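You operate a simulated robot arm through the tools that you are given. There is no shell and no other tool.

Carry out the task below with a simulated two-armed robot. There is one attempt and no reset: what you move stays moved.

JOB
Take the lid off the green tub and lay it down on the top of the wooden table.

It is judged by the outcome, as a careful person would: the job done as asked, and still so three seconds after it is handed in. It fails if anything else is knocked over, pushed out of place, dropped, spilled or broken. Lids that push on must go on centred and level and be pressed home; caps that screw on are set level and turned clockwise until they are tight.

ROBOT AND FRAMES
Two 7-joint arms with two-finger parallel grippers on one trunk, on a base that moves. Base frame: it is fixed to the floor where the robot stands at the start and does not move with it; the origin is under the middle of the robot, x ahead of it, y to its left, z up; the surface under the hand at the start is at about z = 850. Lengths are in mm, angles in rad, forces in N, time in s.
The left shoulder is at the start at [71, 156, 1005], the right one opposite. Each reaches about 1231 mm from its shoulder. Places, roughly: green tub [-3000, 1250, 750]. Payload 3.91 kg a hand.
The tool frame of a hand sits at the grasp point between the pads (the TCP): z along the fingers, y along the line on which they close. The tips reach 30 mm beyond it. The gripper opens to 110 mm. The fingers are 20 mm wide and 10 mm thick; the gripper's body (48 by 112 mm) begins 55 mm behind the TCP.
Orientation is that of the tool frame in the base frame, as [roll, pitch, yaw] about the fixed x, y, z axes, in that order (R = Rz(yaw) Ry(pitch) Rx(roll)). With the fingers straight down and closing along the base's y, the tool's x points along the base's -x, its y along +y and its z along -z.

CONTROLS
- The arms move only by the tool play_rows. It takes "left_moves", "right_moves" or both (then of equal length, played together; a hand with none holds still); each is a list of rows, each an object of numbers (a shift or turn left out is 0, a gripper value left out holds the last): "x", "y", "z": the shift along the tool's x, y, z in units of 300 mm (1.0 is 300 mm); "wx", "wy", "wz": the turn, a rotation vector about the tool's x, y, z in units of 45 degrees (1.0 is 45 degrees); "jaw": the closure, from 0 (fully open) to 1 (shut). In form: [{"x": .., "y": .., "z": .., "wx": .., "wy": .., "wz": .., "jaw": ..}, ...]. A call has 1 to 20 rows; each row is the pose to reach, as a shift and turn from the pose commanded when the call began, along the tool's axes at that moment. A call with a number of a shift or a turn outside -1 to 1 is refused whole. Rows are played at 5 a second. More than 50 mm and 0.15 rad between two rows, or a gripper value outside its range, and nothing of the call is played. A pose out of reach is approached as far as the arm can. The call stops where the force on the tool passes 40 N (or 10 N more than at its start, if that is more) or the arm is blocked; 0.2 s more then pass. The fingers move at their own pace (about 108 mm/s each) and stop on an object; they squeeze with about 34 N. The grip force told is the motor's: it shows also when the fingers shut on nothing. Time passes only in rows, and 0.2 s behind the last, so rows that repeat a pose let the fingers close. It gives the time, the measured TCP pose, the force on the tool (base axes), the opening and the grip force at its end, in the units of the frame above (readings bear some noise), with the torque about the TCP (base axes, N m) and any sound that the robot's microphone picked up.
- Cameras (640 x 400 px; columns grow to the right, rows downward): "scene" is now at [136, 6, 1240.7]; the picture's right is [0.03, -1.00, 0.00], its down [-0.42, -0.01, -0.91] and it looks along [0.91, 0.02, -0.42] (base axes); focal length 265 px, centre (320, 200). "left" rides on the left gripper at [72, -17, -103] in its tool frame; the picture's right is [0.23, 0.97, 0.00], its down [-0.76, 0.18, -0.62] and it looks along [-0.61, 0.14, 0.78] (tool axes); focal length 222 px, centre (320, 200). "right" rides on the right gripper at [72, 17, -103] in its tool frame; the picture's right is [-0.23, 0.97, 0.00], its down [-0.76, -0.18, -0.62] and it looks along [-0.61, -0.14, 0.78] (tool axes); focal length 222 px, centre (320, 200). There is no depth. A picture from a camera that has moved, and an enlarged one, comes with that camera's place and axes in the base frame and with its lens. The place of the scene camera against the robot may be out by one fixed shift of up to 12 mm in any direction.
- grab_frame(camera): a new picture of that camera. It takes no simulated time.
- lift_body(by): slides the trunk up (or, below 0, down) by that many mm; the arms and the scene camera ride with it, the base frame stays. It gives what a move gives, with no picture.
- roll_base(legs): drives the robot by 1 to 6 legs, each [ahead, left, turn to the left] in mm, mm and rad, along the robot's own axes; the way and the turn of a leg run together, so that a leg with both is an arc; at most 1500 mm and 3.142 rad a leg. The arms and the cameras ride along, it lands a little off, and it stops where it bumps. It gives what a move gives.
- aim_head(pan, tilt): turns the head with the scene camera to pan (to the left, within 1.501 rad either way) and tilt (down, from -0.506 to 1.204), counted from straight ahead of the robot. It gives what a move gives.
- close_up(camera, box): a new picture of the part [left, top, right, bottom] of that camera's present view, enlarged. It takes no simulated time.
- close_job(): hands the job in; it is judged then, once.

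Nothing tells you exact positions but the pictures and the camera data. Unless the task says otherwise, let go and move clear before handing in.

The tools are called after "Request:" by a JSON object that holds its "name" and its "arguments". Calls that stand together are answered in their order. play_rows: Moves the arms, as the interface text tells. Its arguments: {"type":"object","properties":{"left_moves":{"type":"array","items":{"type":"object","properties":{"x":{"type":"number"},"y":{"type":"number"},"z":{"type":"number"},"wx":{"type":"number"},"wy":{"type":"number"},"wz":{"type":"number"},"jaw":{"type":"number"}}}},"right_moves":{"type":"array","items":{"type":"object","properties":{"x":{"type":"number"},"y":{"type":"number"},"z":{"type":"number"},"wx":{"type":"number"},"wy":{"type":"number"},"wz":{"type":"number"},"jaw":{"type":"number"}}}}},"required":[]} The other tools are called the same way: lift_body (by) moves the trunk up or down; roll_base (legs) drives the base; aim_head (pan, tilt) turns the head that bears the scene camera; grab_frame (camera) takes a picture; close_up (camera, box) takes an enlarged picture of a part of a camera's view; close_job () hands the job in.

At the start:

```text
time_s: 0.0
left_eef_pos: [807.1, 398.3, 1074.5]
left_tcp_rot: [3.141, 0.0, 3.142]
left_contact_force: [-0.4, -0.1, 0.5]
left_wrist_torque: [0.02, -0.03, -0.02]
left_grip_width: 109.9
left_finger_force: 0.0
right_eef_pos: [741.2, -289.8, 1057.4]
right_tcp_rot: [3.142, 0.0, -3.141]
right_contact_force: [-0.3, -0.4, 1.5]
right_wrist_torque: [0.01, -0.01, 0.01]
right_grip_width: 109.8
right_finger_force: 0.0
trunk travel left (down, up): [-450.0, 490.0]
robot x, y, heading: [-0.0, 0.5, -0.002]
head pan, tilt (commanded): [0.026, 0.436]
```

scene: 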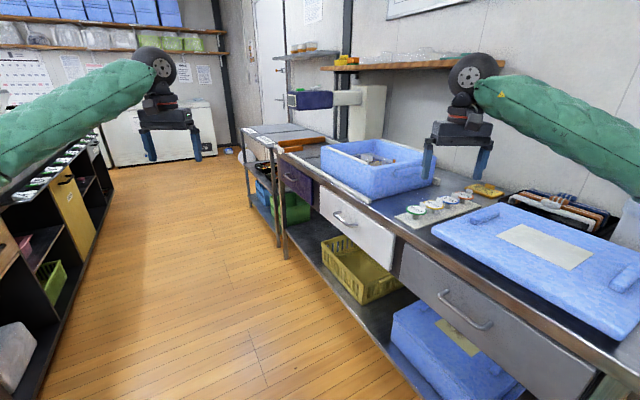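
right: 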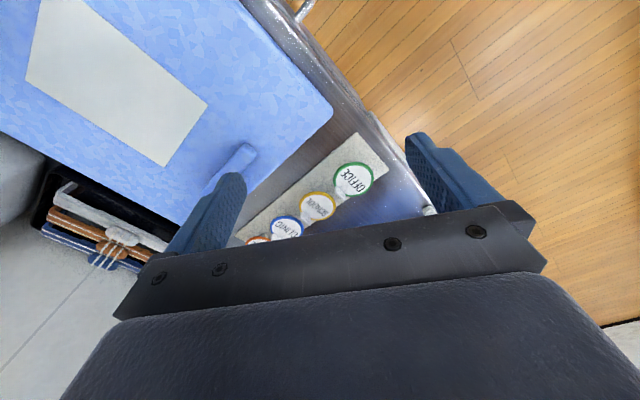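
left: 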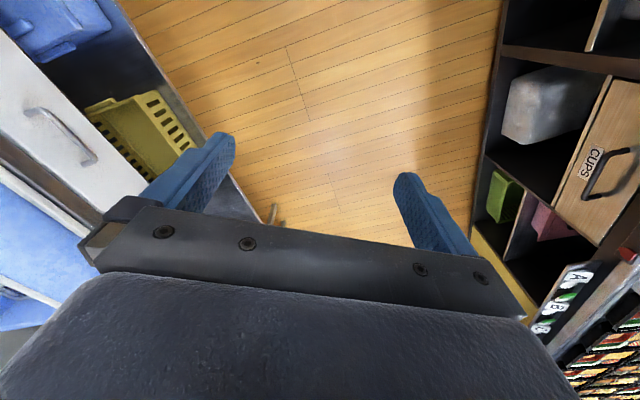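

I see a workshop aisle with a steel bench on the right and a shelf unit on the left; the green tub is supposed to be behind me, at about [-3000, 1250, 750]. First I look around with the head to see the surroundings before driving.

Request:
{"name": "aim_head", "arguments": {"pan": 1.5, "tilt": 0.4}}

```text
time_s: 1.6
left_eef_pos: [808.7, 397.7, 1074.7]
left_tcp_rot: [3.14, -0.001, -3.141]
left_contact_force: [0.9, 0.6, 0.1]
left_wrist_torque: [0.02, 0.01, 0.0]
left_grip_width: 110.2
left_finger_force: 0.0
right_eef_pos: [741.5, -289.8, 1055.7]
right_tcp_rot: [-3.141, 0.001, 3.141]
right_contact_force: [0.1, -0.4, 0.1]
right_wrist_torque: [0.0, 0.02, -0.02]
right_grip_width: 109.9
right_finger_force: 0.0
trunk travel left (down, up): [-450.0, 490.0]
robot x, y, heading: [-0.0, -2.5, -0.003]
head pan, tilt (commanded): [1.499, 0.4]
```

I have turned the head to the left. Now I take a picture there.

Request:
{"name": "grab_frame", "arguments": {"camera": "scene"}}

```text
taken
camera scene: at [50.5, 95.9, 1244.1], right [1.0, -0.07, 0.0], down [-0.03, -0.39, -0.92], along [0.07, 0.92, -0.39], focal length 265 px, centre (320, 200)
```

scene: 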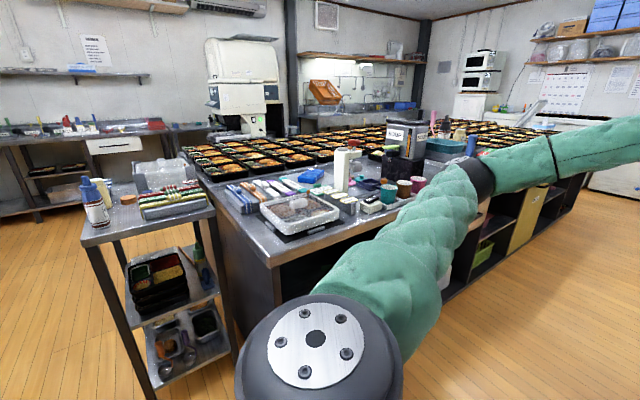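

I see a prep island to my left with a small cart beside it, and open floor further back. I look right and back on the other side too.

Request:
{"name": "aim_head", "arguments": {"pan": -1.5, "tilt": 0.5}}

Request:
{"name": "grab_frame", "arguments": {"camera": "scene"}}

```text
time_s: 4.2
left_eef_pos: [807.7, 398.3, 1075.5]
left_tcp_rot: [-3.142, 0.0, -3.14]
left_contact_force: [-0.6, -0.2, -0.1]
left_wrist_torque: [-0.03, 0.02, -0.01]
left_grip_width: 110.1
left_finger_force: 0.0
right_eef_pos: [740.6, -290.4, 1056.0]
right_tcp_rot: [3.14, 0.0, -3.141]
right_contact_force: [0.7, 0.9, 0.3]
right_wrist_torque: [-0.02, -0.03, 0.0]
right_grip_width: 110.1
right_finger_force: 0.1
trunk travel left (down, up): [-450.0, 490.0]
robot x, y, heading: [1.9, 0.9, 0.002]
head pan, tilt (commanded): [-1.499, 0.499]
```

```text
taken
camera scene: at [50.4, -87.2, 1234.9], right [-1.0, -0.07, 0.0], down [-0.04, 0.48, -0.88], along [0.06, -0.88, -0.48], focal length 265 px, centre (320, 200)
```

scene: 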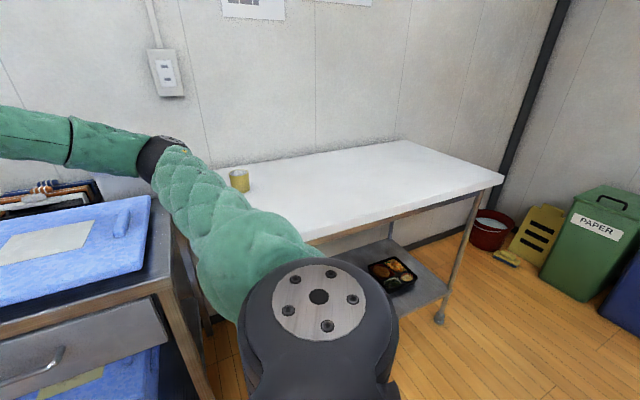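

On the right are a white table with a tape roll, bins, and a wall; on the left are the island and cart, with nothing nearby taller than about 1.24 m. I'll raise the trunk so that the hands clear everything, then turn left towards the tub in steps.

Request:
{"name": "lift_body", "arguments": {"by": 250}}

Request:
{"name": "aim_head", "arguments": {"pan": 1.5, "tilt": 0.45}}

Request:
{"name": "grab_frame", "arguments": {"camera": "scene"}}

```text
time_s: 6.8
left_eef_pos: [808.6, 397.9, 1325.3]
left_tcp_rot: [3.142, -0.003, -3.141]
left_contact_force: [-0.3, 0.1, 0.2]
left_wrist_torque: [-0.01, 0.01, -0.02]
left_grip_width: 110.1
left_finger_force: 0.1
right_eef_pos: [739.7, -292.0, 1306.0]
right_tcp_rot: [3.141, 0.0, 3.141]
right_contact_force: [0.9, -0.5, -0.7]
right_wrist_torque: [0.02, -0.01, 0.0]
right_grip_width: 110.0
right_finger_force: 0.1
trunk travel left (down, up): [-700.0, 240.0]
robot x, y, heading: [-2.3, -1.2, -0.001]
head pan, tilt (commanded): [-1.499, 0.499]
```

```text
time_s: 9.4
left_eef_pos: [809.0, 397.5, 1324.8]
left_tcp_rot: [3.141, 0.002, -3.141]
left_contact_force: [-0.5, 0.2, 0.6]
left_wrist_torque: [0.0, -0.01, -0.03]
left_grip_width: 109.8
left_finger_force: 0.1
right_eef_pos: [741.2, -289.7, 1306.4]
right_tcp_rot: [-3.141, 0.001, -3.141]
right_contact_force: [-0.5, 1.2, -0.1]
right_wrist_torque: [0.0, 0.01, 0.0]
right_grip_width: 110.2
right_finger_force: 0.1
trunk travel left (down, up): [-700.0, 240.0]
robot x, y, heading: [0.9, 0.1, 0.001]
head pan, tilt (commanded): [1.499, 0.45]
```

```text
taken
camera scene: at [50.6, 95.2, 1489.4], right [1.0, -0.07, 0.0], down [-0.03, -0.43, -0.9], along [0.06, 0.9, -0.44], focal length 265 px, centre (320, 200)
```

scene: 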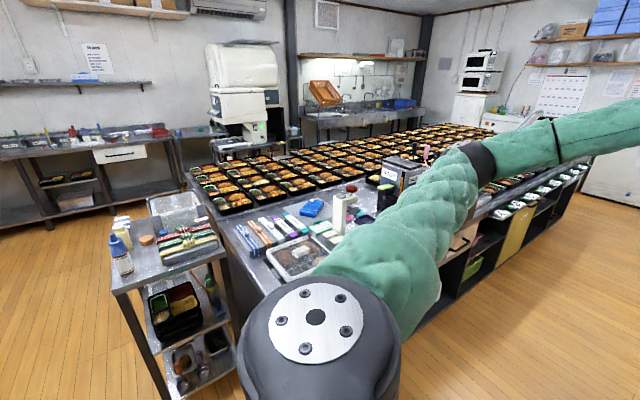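

The lifted view confirms everything near me stays below hand height. I turn left about 1.4 rad and look towards the tub.

Request:
{"name": "roll_base", "arguments": {"legs": [[0, 0, 1.4]]}}

Request:
{"name": "aim_head", "arguments": {"pan": 1.3, "tilt": 0.35}}

Request:
{"name": "grab_frame", "arguments": {"camera": "scene"}}

```text
time_s: 13.2
left_eef_pos: [-242.4, 869.1, 1323.7]
left_tcp_rot: [-3.14, 0.0, -1.755]
left_contact_force: [-0.1, -0.5, 0.2]
left_wrist_torque: [-0.01, 0.03, 0.0]
left_grip_width: 109.9
left_finger_force: 0.1
right_eef_pos: [421.4, 675.2, 1306.0]
right_tcp_rot: [3.141, 0.001, -1.756]
right_contact_force: [-1.0, 0.2, 1.4]
right_wrist_torque: [-0.04, 0.01, 0.02]
right_grip_width: 110.1
right_finger_force: 0.1
trunk travel left (down, up): [-700.0, 240.0]
robot x, y, heading: [-0.2, -0.5, 1.387]
head pan, tilt (commanded): [1.499, 0.45]
```

```text
time_s: 13.9
left_eef_pos: [-240.3, 867.2, 1325.4]
left_tcp_rot: [-3.139, -0.001, -1.755]
left_contact_force: [0.3, 0.4, 0.3]
left_wrist_torque: [-0.01, 0.03, 0.0]
left_grip_width: 109.9
left_finger_force: 0.0
right_eef_pos: [421.9, 675.5, 1306.6]
right_tcp_rot: [-3.141, 0.0, -1.756]
right_contact_force: [0.8, -0.4, -0.4]
right_wrist_torque: [-0.01, -0.01, 0.01]
right_grip_width: 110.1
right_finger_force: 0.1
trunk travel left (down, up): [-700.0, 240.0]
robot x, y, heading: [-1.8, 0.2, 1.388]
head pan, tilt (commanded): [1.3, 0.351]
```

```text
taken
camera scene: at [-81.2, 94.5, 1498.6], right [0.44, 0.9, 0.0], down [0.31, -0.15, -0.94], along [-0.84, 0.41, -0.34], focal length 265 px, centre (320, 200)
```

scene: 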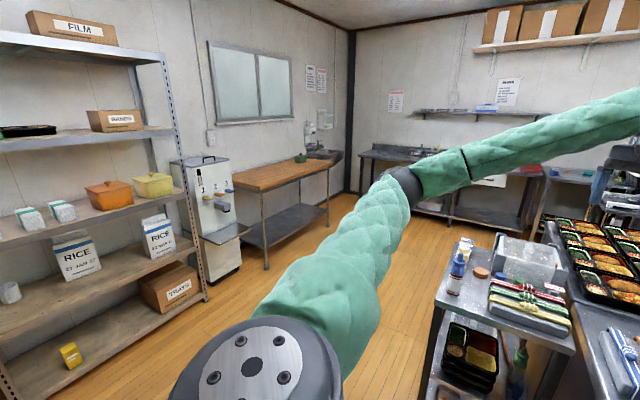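

I see a wooden table by the far wall with a small green object on it at about pixel (300,158), between a water dispenser and the sink. I zoom in.

Request:
{"name": "close_up", "arguments": {"camera": "scene", "box": [160, 100, 400, 280]}}

```text
2.22 times, centred on (280, 190) of scene
camera zoom: at [-81.2, 94.5, 1498.6], right [0.44, 0.9, 0.0], down [0.31, -0.15, -0.94], along [-0.84, 0.41, -0.34], focal length 589 px, centre (409, 222)
```

zoom: 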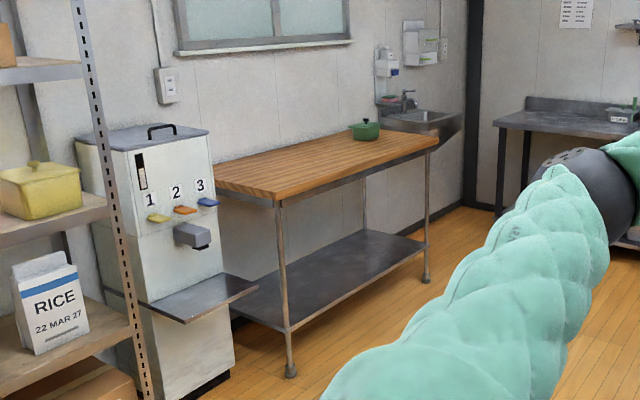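

The green tub with a lid knob stands near the right end of the wooden table, around [-3000, 1250]; the floor between is open. I turn a bit further and drive diagonally to about [-1300, 300], staying clear of the cart and the rack.

Request:
{"name": "roll_base", "arguments": {"legs": [[0, 0, 1.1], [1215, 550, 0]]}}

Request:
{"name": "aim_head", "arguments": {"pan": 0.5, "tilt": 0.5}}

Request:
{"name": "grab_frame", "arguments": {"camera": "scene"}}

```text
time_s: 22.9
left_eef_pos: [-2165.0, 395.7, 1318.0]
left_tcp_rot: [-3.119, 0.016, -0.64]
left_contact_force: [-5.2, 0.3, -4.9]
left_wrist_torque: [0.04, -0.49, -0.04]
left_grip_width: 110.1
left_finger_force: 0.0
right_eef_pos: [-1711.2, 911.3, 1318.1]
right_tcp_rot: [-3.117, 0.016, -0.631]
right_contact_force: [-0.3, 1.2, -1.1]
right_wrist_torque: [-0.06, -0.05, -0.05]
right_grip_width: 110.0
right_finger_force: 0.1
trunk travel left (down, up): [-700.0, 240.0]
robot x, y, heading: [-1264.0, 272.3, 2.512]
head pan, tilt (commanded): [1.3, 0.351]
stopped in leg 2: the robot was blocked; the commanded pose is now the measured one
```

```text
time_s: 24.1
left_eef_pos: [-2165.1, 397.4, 1314.8]
left_tcp_rot: [-3.116, 0.015, -0.649]
left_contact_force: [0.6, 0.0, 0.0]
left_wrist_torque: [-0.01, -0.01, -0.01]
left_grip_width: 110.2
left_finger_force: 0.1
right_eef_pos: [-1708.8, 908.0, 1318.6]
right_tcp_rot: [-3.111, 0.018, -0.64]
right_contact_force: [-0.7, 0.0, 0.0]
right_wrist_torque: [-0.04, -0.01, 0.03]
right_grip_width: 110.0
right_finger_force: 0.1
trunk travel left (down, up): [-700.0, 240.0]
robot x, y, heading: [-1260.1, 277.3, 2.502]
head pan, tilt (commanded): [0.499, 0.499]
```

```text
taken
camera scene: at [-1339.6, 396.1, 1493.4], right [0.14, 0.99, -0.05], down [0.44, -0.11, -0.89], along [-0.89, 0.1, -0.45], focal length 265 px, centre (320, 200)
```

scene: 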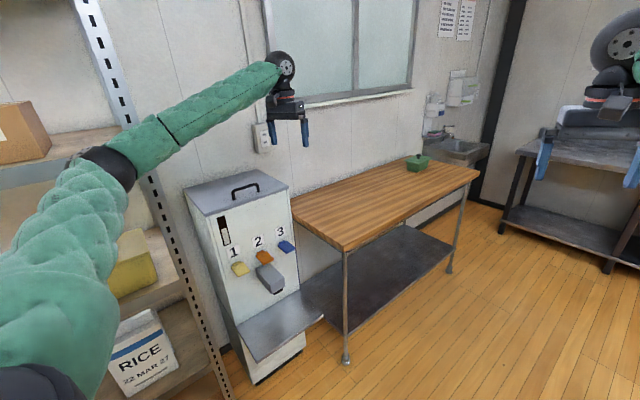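

The drive was blocked slightly short of the goal, and the robot seems tilted a little. I need to see what touched, so I look through the left hand camera and the head.

Request:
{"name": "grab_frame", "arguments": {"camera": "left"}}

Request:
{"name": "grab_frame", "arguments": {"camera": "right"}}

Request:
{"name": "aim_head", "arguments": {"pan": 0.0, "tilt": 1.2}}

Request:
{"name": "grab_frame", "arguments": {"camera": "scene"}}

```text
taken
camera left: at [-2098.3, 364.5, 1416.3], right [-0.41, -0.91, -0.03], down [-0.72, 0.3, 0.63], along [-0.57, 0.28, -0.78], focal length 222 px, centre (320, 200)
```

left: 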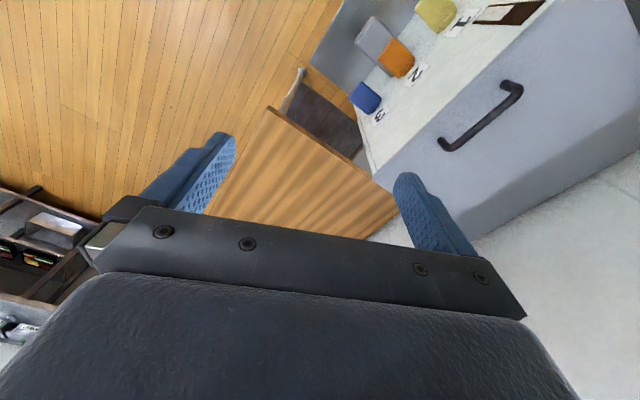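

```text
taken
camera right: at [-1659.7, 846.7, 1421.3], right [-0.76, -0.65, -0.03], down [-0.51, 0.57, 0.64], along [-0.4, 0.5, -0.77], focal length 222 px, centre (320, 200)
```

right: 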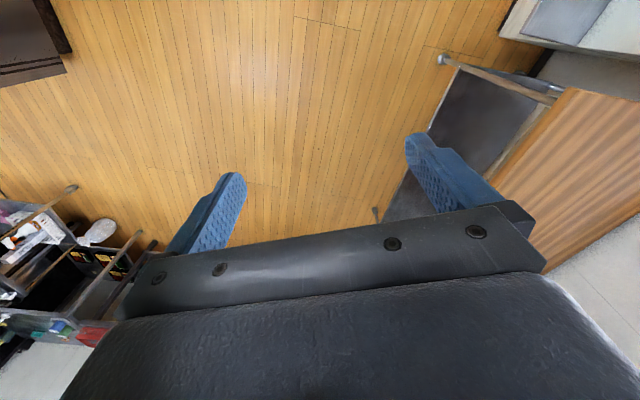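

```text
time_s: 25.1
left_eef_pos: [-2165.9, 397.9, 1314.3]
left_tcp_rot: [-3.115, 0.016, -0.65]
left_contact_force: [0.5, -0.6, -0.6]
left_wrist_torque: [-0.02, 0.01, 0.01]
left_grip_width: 110.1
left_finger_force: 0.1
right_eef_pos: [-1708.0, 907.1, 1318.3]
right_tcp_rot: [-3.109, 0.016, -0.64]
right_contact_force: [0.1, 0.2, 0.1]
right_wrist_torque: [-0.01, 0.02, 0.0]
right_grip_width: 110.2
right_finger_force: 0.0
trunk travel left (down, up): [-700.0, 240.0]
robot x, y, heading: [-1265.9, 280.4, 2.505]
head pan, tilt (commanded): [0.0, 1.201]
```

```text
taken
camera scene: at [-1296.7, 414.1, 1436.9], right [0.59, 0.8, -0.06], down [0.73, -0.57, -0.37], along [-0.33, 0.17, -0.93], focal length 265 px, centre (320, 200)
```

scene: 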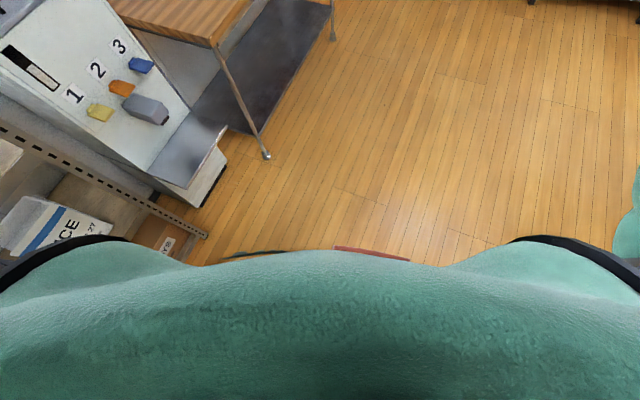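

I see a thin red edge and a dark line just in front of the robot's body, which could be something low on the floor that the base met. I zoom in on it and tilt to see more.

Request:
{"name": "close_up", "arguments": {"camera": "scene", "box": [180, 180, 500, 280]}}

Request:
{"name": "aim_head", "arguments": {"pan": -0.9, "tilt": 1.1}}

Request:
{"name": "grab_frame", "arguments": {"camera": "scene"}}

Request:
{"name": "aim_head", "arguments": {"pan": 0.9, "tilt": 1.1}}

Request:
{"name": "grab_frame", "arguments": {"camera": "scene"}}

```text
2.00 times, centred on (340, 230) of scene
camera zoom: at [-1296.7, 414.1, 1436.9], right [0.59, 0.8, -0.06], down [0.73, -0.57, -0.37], along [-0.33, 0.17, -0.93], focal length 530 px, centre (280, 140)
```

zoom: 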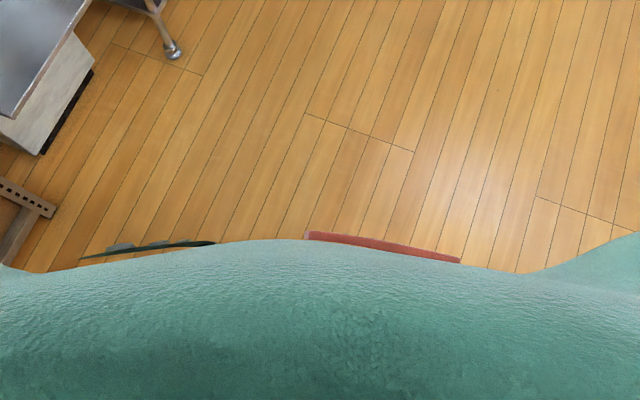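

```text
time_s: 26.3
left_eef_pos: [-2165.8, 397.6, 1313.7]
left_tcp_rot: [-3.117, 0.016, -0.65]
left_contact_force: [-0.5, 0.3, -0.2]
left_wrist_torque: [0.01, 0.01, -0.01]
left_grip_width: 110.0
left_finger_force: 0.1
right_eef_pos: [-1708.1, 907.7, 1319.1]
right_tcp_rot: [-3.11, 0.017, -0.64]
right_contact_force: [0.2, 0.5, 0.2]
right_wrist_torque: [0.0, 0.01, 0.0]
right_grip_width: 110.2
right_finger_force: 0.1
trunk travel left (down, up): [-700.0, 240.0]
robot x, y, heading: [-1263.2, 281.4, 2.501]
head pan, tilt (commanded): [-0.901, 1.1]
```

```text
taken
camera scene: at [-1253.7, 444.2, 1439.5], right [1.0, 0.03, -0.04], down [0.01, -0.91, -0.41], along [-0.05, 0.41, -0.91], focal length 265 px, centre (320, 200)
```

scene: 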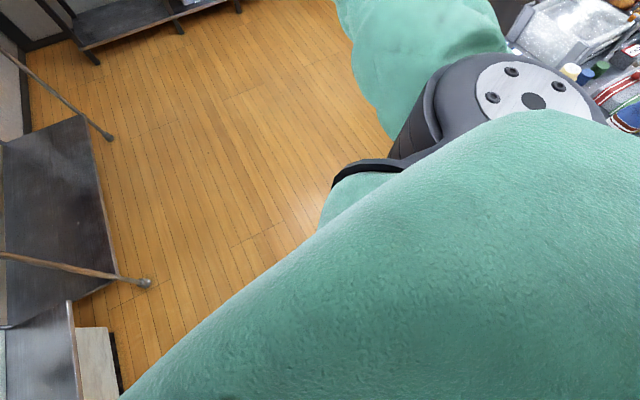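

```text
time_s: 28.1
left_eef_pos: [-2164.8, 398.2, 1314.7]
left_tcp_rot: [-3.114, 0.015, -0.649]
left_contact_force: [0.9, -0.2, -0.8]
left_wrist_torque: [0.01, -0.01, 0.06]
left_grip_width: 109.8
left_finger_force: 0.1
right_eef_pos: [-1708.7, 907.8, 1318.4]
right_tcp_rot: [-3.11, 0.017, -0.639]
right_contact_force: [0.1, -0.7, -0.6]
right_wrist_torque: [-0.01, -0.01, 0.0]
right_grip_width: 109.8
right_finger_force: 0.0
trunk travel left (down, up): [-700.0, 240.0]
robot x, y, heading: [-1264.1, 280.1, 2.504]
head pan, tilt (commanded): [0.901, 1.1]
```

```text
taken
camera scene: at [-1312.4, 364.9, 1445.7], right [-0.26, 0.96, -0.03], down [0.84, 0.21, -0.5], along [-0.48, -0.16, -0.86], focal length 265 px, centre (320, 200)
```

scene: 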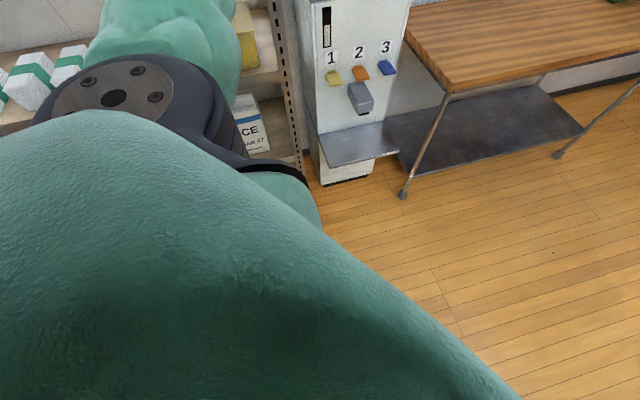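

Something low (a red bar and a dark strip) lies right in front of the base, and the body is tilted about 0.03 rad, so the base probably met it on a part of the floor that my arm hid. I back out along the way I came and look at the floor there.

Request:
{"name": "roll_base", "arguments": {"legs": [[-360, -165, 0]]}}

Request:
{"name": "aim_head", "arguments": {"pan": 0.0, "tilt": 1.2}}

Request:
{"name": "grab_frame", "arguments": {"camera": "scene"}}

```text
time_s: 29.2
left_eef_pos: [-2153.2, 408.4, 1288.5]
left_tcp_rot: [-3.07, 0.015, -0.707]
left_contact_force: [0.1, 0.2, 1.0]
left_wrist_torque: [-0.03, 0.0, 0.01]
left_grip_width: 109.9
left_finger_force: 0.1
right_eef_pos: [-1676.5, 888.4, 1326.3]
right_tcp_rot: [-3.071, 0.024, -0.688]
right_contact_force: [0.9, 0.8, 0.5]
right_wrist_torque: [-0.02, 0.05, 0.04]
right_grip_width: 109.9
right_finger_force: 0.1
trunk travel left (down, up): [-700.0, 240.0]
robot x, y, heading: [-1226.3, 289.0, 2.453]
head pan, tilt (commanded): [0.901, 1.1]
stopped in leg 1: the robot was blocked; the commanded pose is now the measured one
```

```text
time_s: 30.4
left_eef_pos: [-2156.4, 408.4, 1286.8]
left_tcp_rot: [-3.072, 0.01, -0.699]
left_contact_force: [-1.1, -0.1, 0.2]
left_wrist_torque: [0.0, -0.02, 0.03]
left_grip_width: 110.0
left_finger_force: 0.1
right_eef_pos: [-1676.9, 890.1, 1322.1]
right_tcp_rot: [-3.073, 0.018, -0.685]
right_contact_force: [0.6, 0.5, 0.5]
right_wrist_torque: [-0.04, 0.0, 0.04]
right_grip_width: 109.8
right_finger_force: 0.1
trunk travel left (down, up): [-700.0, 240.0]
robot x, y, heading: [-1229.4, 286.5, 2.456]
head pan, tilt (commanded): [0.0, 1.201]
```

```text
taken
camera scene: at [-1284.3, 382.2, 1433.3], right [0.63, 0.77, -0.03], down [0.71, -0.6, -0.37], along [-0.3, 0.21, -0.93], focal length 265 px, centre (320, 200)
```

scene: 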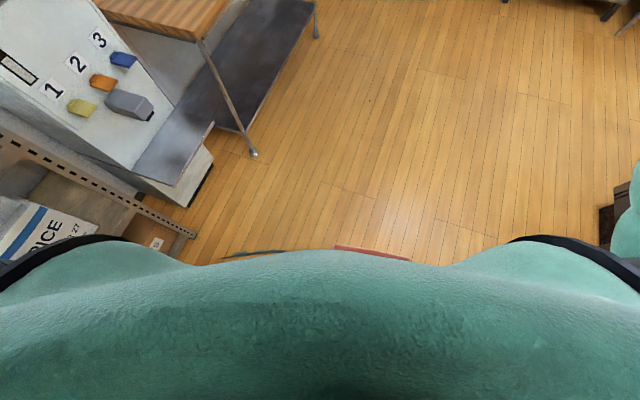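

The red bar moves with the robot, so it is part of the base; something else is holding it, and the head picture shows the body leaning slightly right. I look to both sides and backward before moving again.

Request:
{"name": "aim_head", "arguments": {"pan": 1.5, "tilt": 0.7}}

Request:
{"name": "grab_frame", "arguments": {"camera": "scene"}}

Request:
{"name": "aim_head", "arguments": {"pan": -1.5, "tilt": 0.7}}

Request:
{"name": "grab_frame", "arguments": {"camera": "scene"}}

```text
time_s: 32.0
left_eef_pos: [-2155.8, 409.4, 1285.8]
left_tcp_rot: [-3.073, 0.009, -0.7]
left_contact_force: [0.0, 0.0, 0.4]
left_wrist_torque: [-0.02, 0.01, 0.02]
left_grip_width: 109.6
left_finger_force: 0.0
right_eef_pos: [-1677.8, 889.9, 1322.3]
right_tcp_rot: [-3.075, 0.018, -0.687]
right_contact_force: [-0.4, 0.6, -0.1]
right_wrist_torque: [0.0, 0.02, 0.0]
right_grip_width: 109.9
right_finger_force: 0.1
trunk travel left (down, up): [-700.0, 240.0]
robot x, y, heading: [-1224.9, 288.6, 2.453]
head pan, tilt (commanded): [1.499, 0.7]
```

```text
taken
camera scene: at [-1298.6, 285.5, 1471.3], right [-0.73, 0.69, 0.0], down [0.43, 0.45, -0.78], along [-0.54, -0.57, -0.62], focal length 265 px, centre (320, 200)
```

scene: 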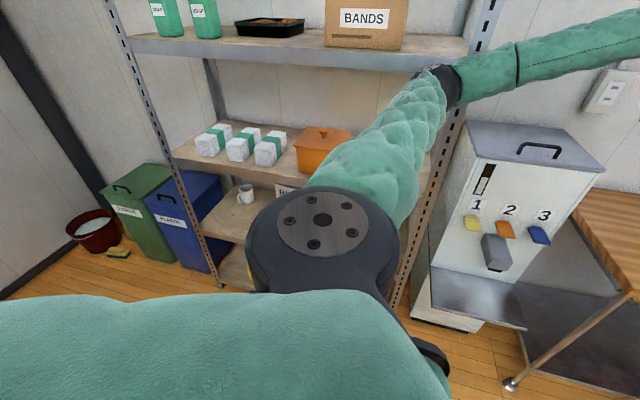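

```text
time_s: 34.6
left_eef_pos: [-2155.8, 408.3, 1286.8]
left_tcp_rot: [-3.073, 0.011, -0.701]
left_contact_force: [-1.0, 0.3, 0.0]
left_wrist_torque: [-0.02, 0.01, 0.0]
left_grip_width: 109.9
left_finger_force: 0.0
right_eef_pos: [-1676.4, 890.0, 1321.5]
right_tcp_rot: [-3.073, 0.018, -0.687]
right_contact_force: [-0.1, 0.0, -0.3]
right_wrist_torque: [0.03, 0.02, 0.0]
right_grip_width: 109.9
right_finger_force: 0.0
trunk travel left (down, up): [-700.0, 240.0]
robot x, y, heading: [-1227.9, 282.9, 2.452]
head pan, tilt (commanded): [-1.499, 0.7]
```

```text
taken
camera scene: at [-1191.3, 416.6, 1466.5], right [0.82, -0.58, -0.01], down [-0.39, -0.54, -0.75], along [0.43, 0.61, -0.67], focal length 265 px, centre (320, 200)
```

scene: 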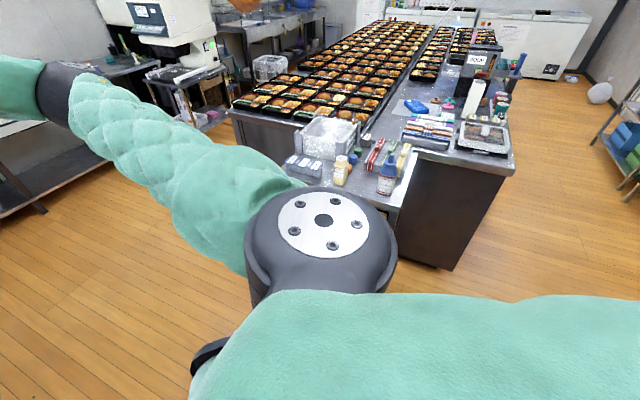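

The left elbow looks right at the rack's front post, so it's likely the elbow that caught the rack. I zoom in on the elbow from the head.

Request:
{"name": "aim_head", "arguments": {"pan": 1.3, "tilt": 0.4}}

Request:
{"name": "grab_frame", "arguments": {"camera": "scene"}}

Request:
{"name": "close_up", "arguments": {"camera": "scene", "box": [240, 60, 440, 200]}}

```text
time_s: 37.1
left_eef_pos: [-2154.2, 409.4, 1286.5]
left_tcp_rot: [-3.072, 0.01, -0.702]
left_contact_force: [0.7, 0.1, -0.1]
left_wrist_torque: [-0.01, 0.03, -0.01]
left_grip_width: 110.0
left_finger_force: 0.0
right_eef_pos: [-1677.2, 890.9, 1322.9]
right_tcp_rot: [-3.071, 0.017, -0.686]
right_contact_force: [0.3, 0.5, -0.3]
right_wrist_torque: [0.0, -0.02, -0.01]
right_grip_width: 110.1
right_finger_force: 0.0
trunk travel left (down, up): [-700.0, 240.0]
robot x, y, heading: [-1225.9, 285.3, 2.457]
head pan, tilt (commanded): [1.3, 0.4]
```

```text
taken
camera scene: at [-1315.5, 294.4, 1498.5], right [-0.57, 0.82, 0.0], down [0.3, 0.21, -0.93], along [-0.76, -0.54, -0.36], focal length 265 px, centre (320, 200)
```

scene: 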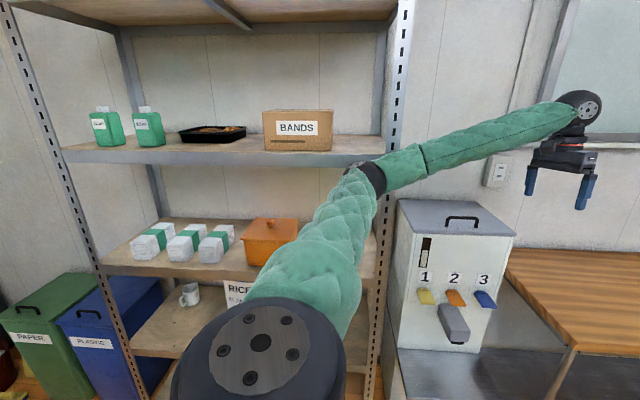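

```text
2.86 times, centred on (340, 130) of scene
camera zoom: at [-1315.5, 294.4, 1498.5], right [-0.57, 0.82, 0.0], down [0.3, 0.21, -0.93], along [-0.76, -0.54, -0.36], focal length 758 px, centre (263, 400)
```

zoom: 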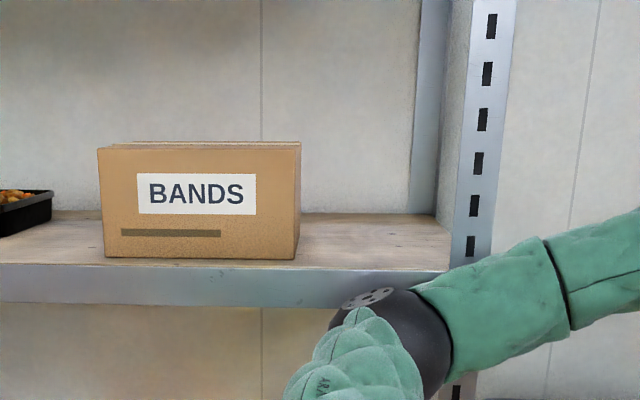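

The elbow of the left arm is pressed against the rack's right front post/shelf lip; nothing on the rack has moved that I can see. I'll gently pull the left hand forward and to the right so the elbow swings out, away from the rack.

Request:
{"name": "play_rows", "arguments": {"left_moves": [{"x": -0.03, "y": -0.05}, {"x": -0.06, "y": -0.1}, {"x": -0.09, "y": -0.15}, {"x": -0.12, "y": -0.2}, {"x": -0.15, "y": -0.25}, {"x": -0.18, "y": -0.3}, {"x": -0.21, "y": -0.35}, {"x": -0.24, "y": -0.4}, {"x": -0.24, "y": -0.4}]}}

Request:
{"name": "grab_frame", "arguments": {"camera": "scene"}}

```text
time_s: 39.1
left_eef_pos: [-2155.9, 522.8, 1279.8]
left_tcp_rot: [-3.057, 0.0, -0.686]
left_contact_force: [0.0, -0.4, -0.1]
left_wrist_torque: [-0.05, -0.03, 0.01]
left_grip_width: 109.9
left_finger_force: 0.1
right_eef_pos: [-1705.6, 872.5, 1316.0]
right_tcp_rot: [-3.055, 0.003, -0.67]
right_contact_force: [-0.3, 0.2, -0.5]
right_wrist_torque: [-0.02, -0.05, 0.02]
right_grip_width: 110.2
right_finger_force: 0.1
trunk travel left (down, up): [-700.0, 240.0]
robot x, y, heading: [-1228.4, 281.9, 2.476]
head pan, tilt (commanded): [1.3, 0.4]
```

```text
taken
camera scene: at [-1350.0, 266.9, 1493.8], right [-0.59, 0.81, 0.0], down [0.32, 0.23, -0.92], along [-0.74, -0.54, -0.39], focal length 265 px, centre (320, 200)
```

scene: 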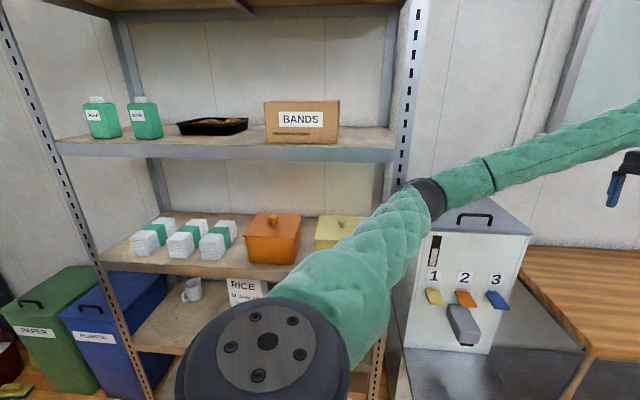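

The body is upright again and the elbow is free; the rack and its contents look unmoved. Next I drive away from the rack, first straight towards +y and then towards the open floor at about [-1500, 1400].

Request:
{"name": "roll_base", "arguments": {"legs": [[300, -350, 0], [605, -361, 0]]}}

Request:
{"name": "aim_head", "arguments": {"pan": 0.9, "tilt": 0.5}}

Request:
{"name": "grab_frame", "arguments": {"camera": "scene"}}

```text
time_s: 45.3
left_eef_pos: [-2438.9, 1631.5, 1281.9]
left_tcp_rot: [-3.054, 0.003, -0.677]
left_contact_force: [1.0, -0.7, -0.4]
left_wrist_torque: [-0.05, 0.01, -0.02]
left_grip_width: 110.2
left_finger_force: 0.1
right_eef_pos: [-1988.6, 1986.6, 1317.8]
right_tcp_rot: [-3.054, 0.007, -0.661]
right_contact_force: [0.4, 1.0, -0.5]
right_wrist_torque: [0.0, -0.01, 0.03]
right_grip_width: 110.0
right_finger_force: 0.1
trunk travel left (down, up): [-700.0, 240.0]
robot x, y, heading: [-1505.8, 1403.5, 2.481]
head pan, tilt (commanded): [1.3, 0.4]
```

```text
time_s: 46.2
left_eef_pos: [-2437.3, 1631.2, 1280.6]
left_tcp_rot: [-3.056, 0.003, -0.676]
left_contact_force: [0.1, -0.2, -0.2]
left_wrist_torque: [-0.01, 0.02, 0.0]
left_grip_width: 110.2
left_finger_force: 0.1
right_eef_pos: [-1988.6, 1985.5, 1317.5]
right_tcp_rot: [-3.052, 0.008, -0.661]
right_contact_force: [-0.3, -0.1, -0.1]
right_wrist_torque: [0.0, -0.01, 0.01]
right_grip_width: 110.0
right_finger_force: 0.0
trunk travel left (down, up): [-700.0, 240.0]
robot x, y, heading: [-1508.1, 1404.8, 2.473]
head pan, tilt (commanded): [0.901, 0.499]
```

```text
taken
camera scene: at [-1642.3, 1415.9, 1484.9], right [-0.24, 0.97, 0.0], down [0.47, 0.11, -0.88], along [-0.85, -0.21, -0.48], focal length 265 px, centre (320, 200)
```

scene: 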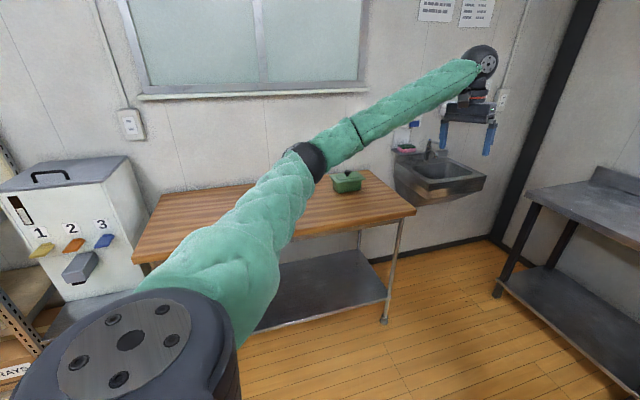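

The drive went fine and I now see the green tub close to the right end of the wooden table, near pixel (347,180). I zoom in on it, then turn to face the table.

Request:
{"name": "close_up", "arguments": {"camera": "scene", "box": [300, 150, 400, 212]}}

Request:
{"name": "roll_base", "arguments": {"legs": [[0, 0, 1.2]]}}

Request:
{"name": "aim_head", "arguments": {"pan": 0.0, "tilt": 0.5}}

Request:
{"name": "grab_frame", "arguments": {"camera": "scene"}}

```text
6.40 times, centred on (350, 181) of scene
camera zoom: at [-1642.3, 1415.9, 1484.9], right [-0.24, 0.97, 0.0], down [0.47, 0.11, -0.88], along [-0.85, -0.21, -0.48], focal length 1697 px, centre (128, 322)
```

zoom: 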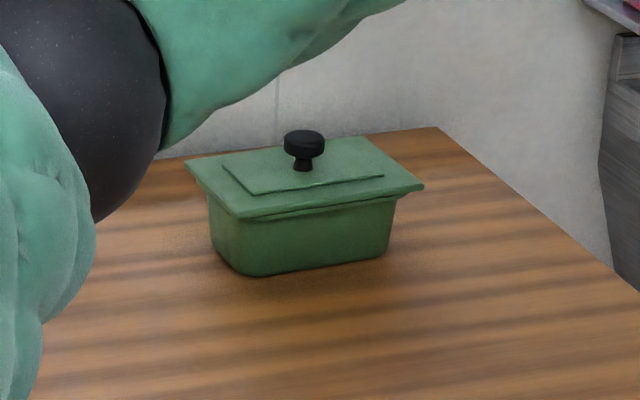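

```text
time_s: 49.5
left_eef_pos: [-2072.0, 628.2, 1282.0]
left_tcp_rot: [-3.057, 0.003, 0.504]
left_contact_force: [-0.4, -0.2, 0.4]
left_wrist_torque: [0.04, 0.0, 0.02]
left_grip_width: 110.0
left_finger_force: 0.2
right_eef_pos: [-2230.0, 1179.3, 1319.0]
right_tcp_rot: [-3.054, 0.007, 0.519]
right_contact_force: [-0.3, -0.8, -0.5]
right_wrist_torque: [0.0, -0.01, 0.04]
right_grip_width: 109.9
right_finger_force: 0.1
trunk travel left (down, up): [-700.0, 240.0]
robot x, y, heading: [-1506.9, 1404.7, -2.621]
head pan, tilt (commanded): [0.901, 0.499]
```

```text
time_s: 50.7
left_eef_pos: [-2072.8, 628.2, 1282.0]
left_tcp_rot: [-3.056, 0.003, 0.503]
left_contact_force: [-0.6, -0.1, 0.2]
left_wrist_torque: [0.02, 0.02, -0.02]
left_grip_width: 110.0
left_finger_force: 0.0
right_eef_pos: [-2229.5, 1178.8, 1317.6]
right_tcp_rot: [-3.054, 0.008, 0.52]
right_contact_force: [-0.9, -0.1, 0.2]
right_wrist_torque: [0.0, 0.0, -0.02]
right_grip_width: 110.0
right_finger_force: 0.1
trunk travel left (down, up): [-700.0, 240.0]
robot x, y, heading: [-1507.1, 1401.8, -2.622]
head pan, tilt (commanded): [0.0, 0.499]
```

```text
taken
camera scene: at [-1637.0, 1335.9, 1484.9], right [-0.5, 0.87, 0.0], down [0.42, 0.24, -0.88], along [-0.76, -0.43, -0.48], focal length 265 px, centre (320, 200)
```

scene: 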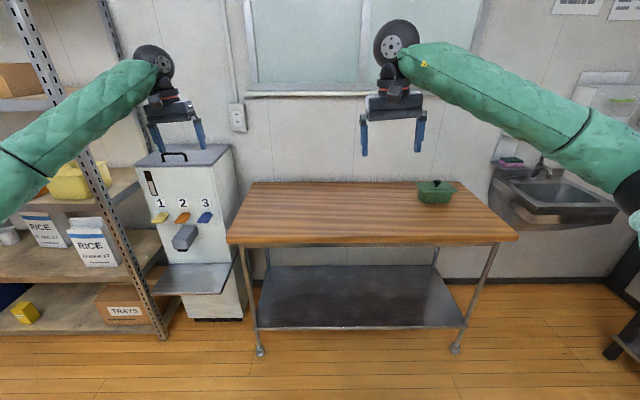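

The tub is rectangular, with a flanged lid and a black knob, at roughly [-3030, 1253] on the table (top about z=800), and I'm now facing the table squarely. I drive forward and to the right so the tub ends about 850 mm ahead and 150 mm to the right, with ~500 mm from base centre to the table edge.

Request:
{"name": "roll_base", "arguments": {"legs": [[545, -477, 0]]}}

Request:
{"name": "aim_head", "arguments": {"pan": -0.1, "tilt": 0.75}}

Request:
{"name": "grab_frame", "arguments": {"camera": "scene"}}

Request:
{"name": "grab_frame", "arguments": {"camera": "right"}}

```text
time_s: 54.7
left_eef_pos: [-2789.9, 777.2, 1280.9]
left_tcp_rot: [-3.057, 0.004, 0.504]
left_contact_force: [0.3, 0.1, -0.5]
left_wrist_torque: [0.0, -0.03, 0.0]
left_grip_width: 110.2
left_finger_force: 0.1
right_eef_pos: [-2946.5, 1326.3, 1317.8]
right_tcp_rot: [-3.054, 0.007, 0.519]
right_contact_force: [0.4, 0.4, 0.4]
right_wrist_torque: [0.03, 0.0, -0.01]
right_grip_width: 110.2
right_finger_force: 0.0
trunk travel left (down, up): [-700.0, 240.0]
robot x, y, heading: [-2220.2, 1552.5, -2.626]
head pan, tilt (commanded): [0.0, 0.499]
```

```text
time_s: 55.5
left_eef_pos: [-2789.0, 776.5, 1281.1]
left_tcp_rot: [-3.057, 0.005, 0.503]
left_contact_force: [0.4, 0.0, -0.7]
left_wrist_torque: [0.01, 0.03, -0.03]
left_grip_width: 109.8
left_finger_force: 0.1
right_eef_pos: [-2946.6, 1327.3, 1318.5]
right_tcp_rot: [-3.056, 0.009, 0.517]
right_contact_force: [0.0, 0.7, 0.8]
right_wrist_torque: [-0.02, 0.03, -0.01]
right_grip_width: 110.1
right_finger_force: 0.2
trunk travel left (down, up): [-700.0, 240.0]
robot x, y, heading: [-2220.9, 1551.7, -2.623]
head pan, tilt (commanded): [-0.099, 0.75]
```

```text
taken
camera scene: at [-2349.9, 1494.1, 1463.0], right [-0.4, 0.91, 0.0], down [0.62, 0.28, -0.73], along [-0.67, -0.3, -0.68], focal length 265 px, centre (320, 200)
```

scene: 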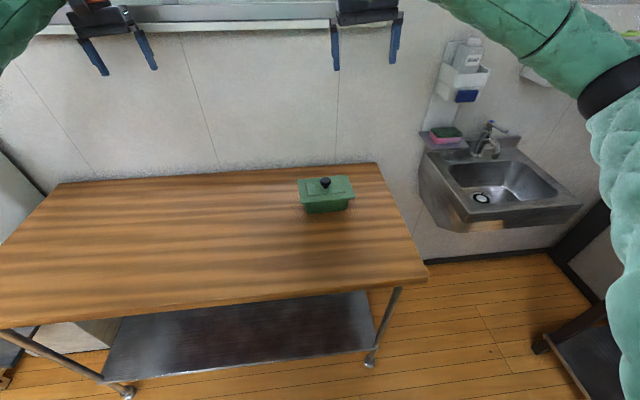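

```text
taken
camera right: at [-2869.0, 1340.7, 1420.1], right [0.28, -0.96, -0.08], down [-0.72, -0.27, 0.64], along [-0.64, -0.12, -0.76], focal length 222 px, centre (320, 200)
```

right: 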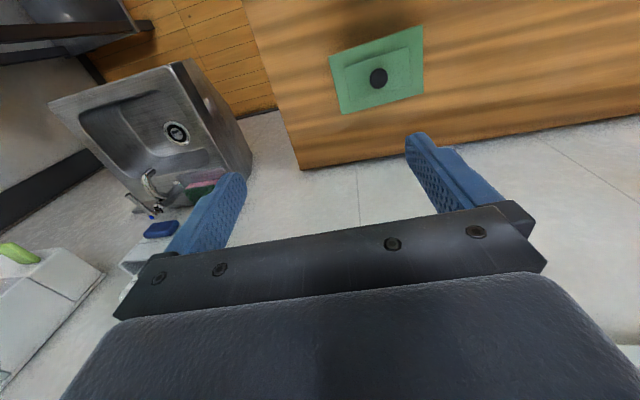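

Triangulating from the two cameras, the knob sits at about [-2941, 1246, 941] and the table top at about z=850. I lower the trunk by 250 mm (hands stay well above the table) and re-measure.

Request:
{"name": "lift_body", "arguments": {"by": -220}}

Request:
{"name": "grab_frame", "arguments": {"camera": "scene"}}

Request:
{"name": "grab_frame", "arguments": {"camera": "right"}}

Request:
{"name": "grab_frame", "arguments": {"camera": "left"}}

```text
time_s: 57.8
left_eef_pos: [-2789.1, 777.6, 1061.7]
left_tcp_rot: [-3.056, 0.002, 0.504]
left_contact_force: [-0.4, -0.2, -0.1]
left_wrist_torque: [0.02, 0.0, 0.0]
left_grip_width: 110.1
left_finger_force: 0.0
right_eef_pos: [-2946.0, 1327.2, 1099.1]
right_tcp_rot: [-3.053, 0.006, 0.52]
right_contact_force: [-0.6, 0.5, 0.2]
right_wrist_torque: [-0.02, -0.02, 0.0]
right_grip_width: 110.1
right_finger_force: 0.1
trunk travel left (down, up): [-480.0, 460.0]
robot x, y, heading: [-2222.3, 1544.1, -2.624]
head pan, tilt (commanded): [-0.099, 0.75]
```

```text
taken
camera scene: at [-2349.7, 1494.4, 1243.0], right [-0.4, 0.91, 0.0], down [0.62, 0.28, -0.73], along [-0.67, -0.3, -0.68], focal length 265 px, centre (320, 200)
```

scene: 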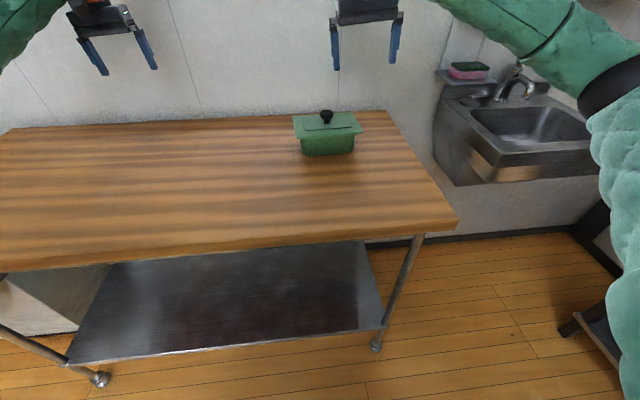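

```text
taken
camera right: at [-2868.7, 1340.9, 1200.4], right [0.28, -0.96, -0.08], down [-0.72, -0.27, 0.64], along [-0.64, -0.12, -0.76], focal length 222 px, centre (320, 200)
```

right: 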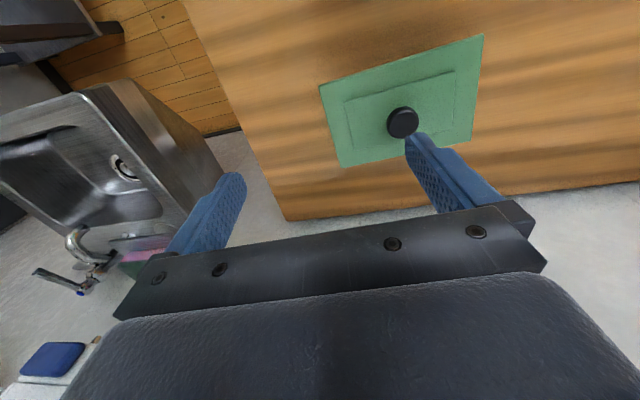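

```text
taken
camera left: at [-2729.6, 818.7, 1165.1], right [0.67, -0.74, -0.08], down [-0.55, -0.57, 0.61], along [-0.5, -0.36, -0.79], focal length 222 px, centre (320, 200)
```

left: 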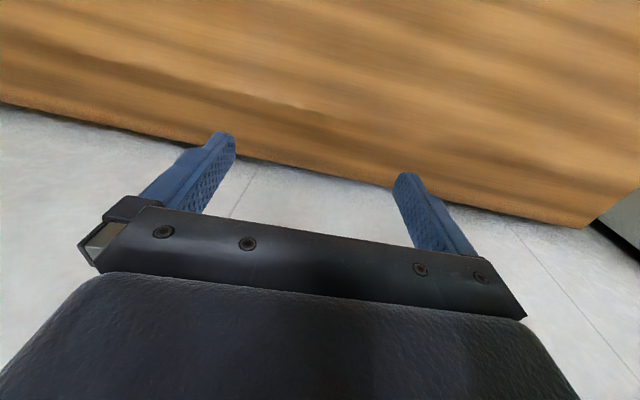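

Using two heights of the right hand camera and the head, the knob is at about [-2940, 1245, 940] and the lid measures roughly 180 × 120 mm. I zoom in with the head to judge the knob's height over the lid.

Request:
{"name": "close_up", "arguments": {"camera": "scene", "box": [280, 95, 376, 155]}}

Request:
{"name": "close_up", "arguments": {"camera": "right", "box": [300, 20, 500, 145]}}

```text
6.67 times, centred on (328, 125) of scene
camera zoom: at [-2349.7, 1494.4, 1243.0], right [-0.4, 0.91, 0.0], down [0.62, 0.28, -0.73], along [-0.67, -0.3, -0.68], focal length 1768 px, centre (267, 700)
```

zoom: 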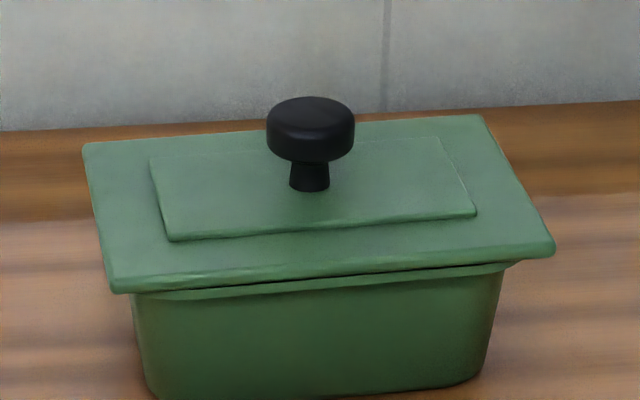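

```text
3.20 times, centred on (400, 82) of right
camera zoom: at [-2868.7, 1340.9, 1200.4], right [0.28, -0.96, -0.08], down [-0.72, -0.27, 0.64], along [-0.64, -0.12, -0.76], focal length 711 px, centre (64, 576)
```

zoom: 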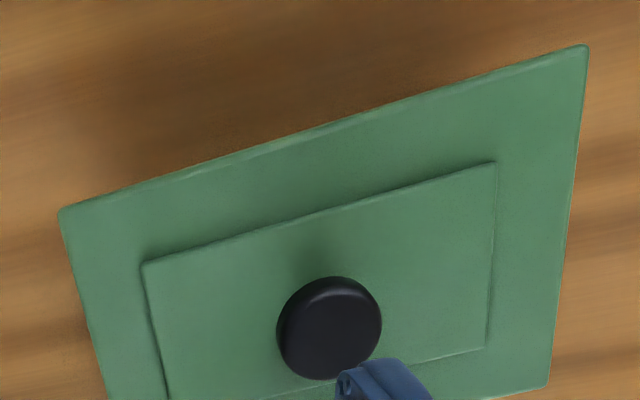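

The knob head is about 34 mm wide and 17 mm thick on a short stem; its top is near z=950 and the lid plateau near z=921, centred at about [-2939, 1246]. I move the right hand to hover above it (TCP z=1020), levelling it and aligning it with the lid.

Request:
{"name": "play_rows", "arguments": {"right_moves": [{"x": -0.019, "y": 0.045, "z": 0.04, "wx": -0.019, "wy": 0.001, "wz": -0.011}, {"x": -0.038, "y": 0.09, "z": 0.08, "wx": -0.038, "wy": 0.003, "wz": -0.021}, {"x": -0.056, "y": 0.1345, "z": 0.12, "wx": -0.056, "wy": 0.004, "wz": -0.032}, {"x": -0.075, "y": 0.179, "z": 0.16, "wx": -0.075, "wy": 0.005, "wz": -0.043}, {"x": -0.094, "y": 0.224, "z": 0.2, "wx": -0.094, "wy": 0.006, "wz": -0.053}, {"x": -0.1127, "y": 0.269, "z": 0.2407, "wx": -0.1127, "wy": 0.0076, "wz": -0.064}, {"x": -0.1127, "y": 0.269, "z": 0.2407, "wx": -0.1127, "wy": 0.0076, "wz": -0.064}]}}

Request:
{"name": "grab_frame", "arguments": {"camera": "right"}}

Request:
{"name": "grab_frame", "arguments": {"camera": "scene"}}

```text
time_s: 59.4
left_eef_pos: [-2789.0, 776.7, 1062.5]
left_tcp_rot: [-3.056, 0.004, 0.502]
left_contact_force: [-0.2, 0.8, 0.4]
left_wrist_torque: [0.01, 0.02, 0.04]
left_grip_width: 110.0
left_finger_force: 0.1
right_eef_pos: [-2939.6, 1245.5, 1020.2]
right_tcp_rot: [3.139, -0.001, 0.568]
right_contact_force: [0.1, 0.3, 0.5]
right_wrist_torque: [0.02, 0.04, 0.02]
right_grip_width: 110.0
right_finger_force: 0.0
trunk travel left (down, up): [-480.0, 460.0]
robot x, y, heading: [-2222.9, 1549.1, -2.62]
head pan, tilt (commanded): [-0.099, 0.75]
```

```text
taken
camera right: at [-2868.3, 1272.0, 1125.2], right [0.33, -0.94, 0.0], down [-0.74, -0.26, 0.62], along [-0.59, -0.21, -0.78], focal length 222 px, centre (320, 200)
```

right: 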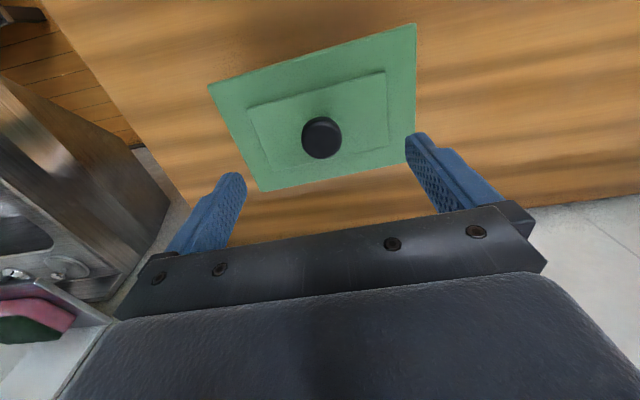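

```text
taken
camera scene: at [-2349.6, 1494.5, 1243.0], right [-0.4, 0.91, 0.0], down [0.62, 0.28, -0.73], along [-0.67, -0.3, -0.68], focal length 265 px, centre (320, 200)
```

scene: 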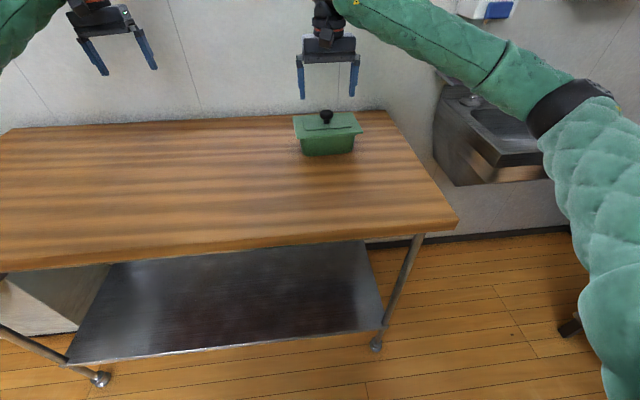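

The hand is level and nearly centred over the knob. I take a close-up from the hand camera to refine the offset and heights.

Request:
{"name": "close_up", "arguments": {"camera": "right", "box": [200, 10, 440, 160]}}

Request:
{"name": "close_up", "arguments": {"camera": "scene", "box": [270, 40, 390, 115]}}

```text
2.67 times, centred on (320, 85) of right
camera zoom: at [-2868.3, 1272.0, 1125.2], right [0.33, -0.94, 0.0], down [-0.74, -0.26, 0.62], along [-0.59, -0.21, -0.78], focal length 592 px, centre (320, 507)
```

zoom: 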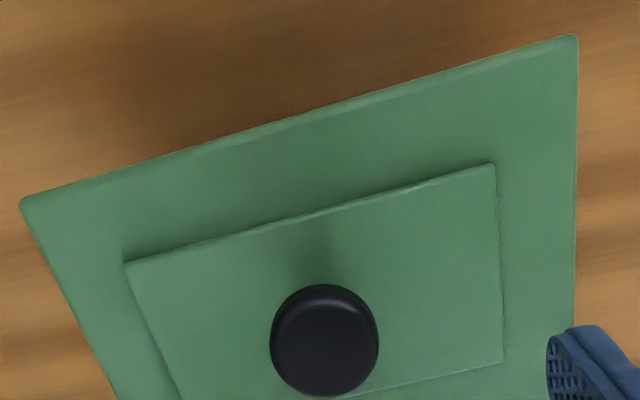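

```text
5.33 times, centred on (330, 78) of scene
camera zoom: at [-2349.6, 1494.5, 1243.0], right [-0.4, 0.91, 0.0], down [0.62, 0.28, -0.73], along [-0.67, -0.3, -0.68], focal length 1414 px, centre (267, 853)
```

zoom: 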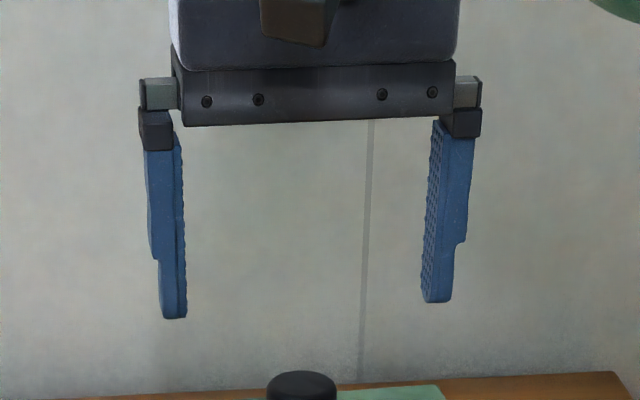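

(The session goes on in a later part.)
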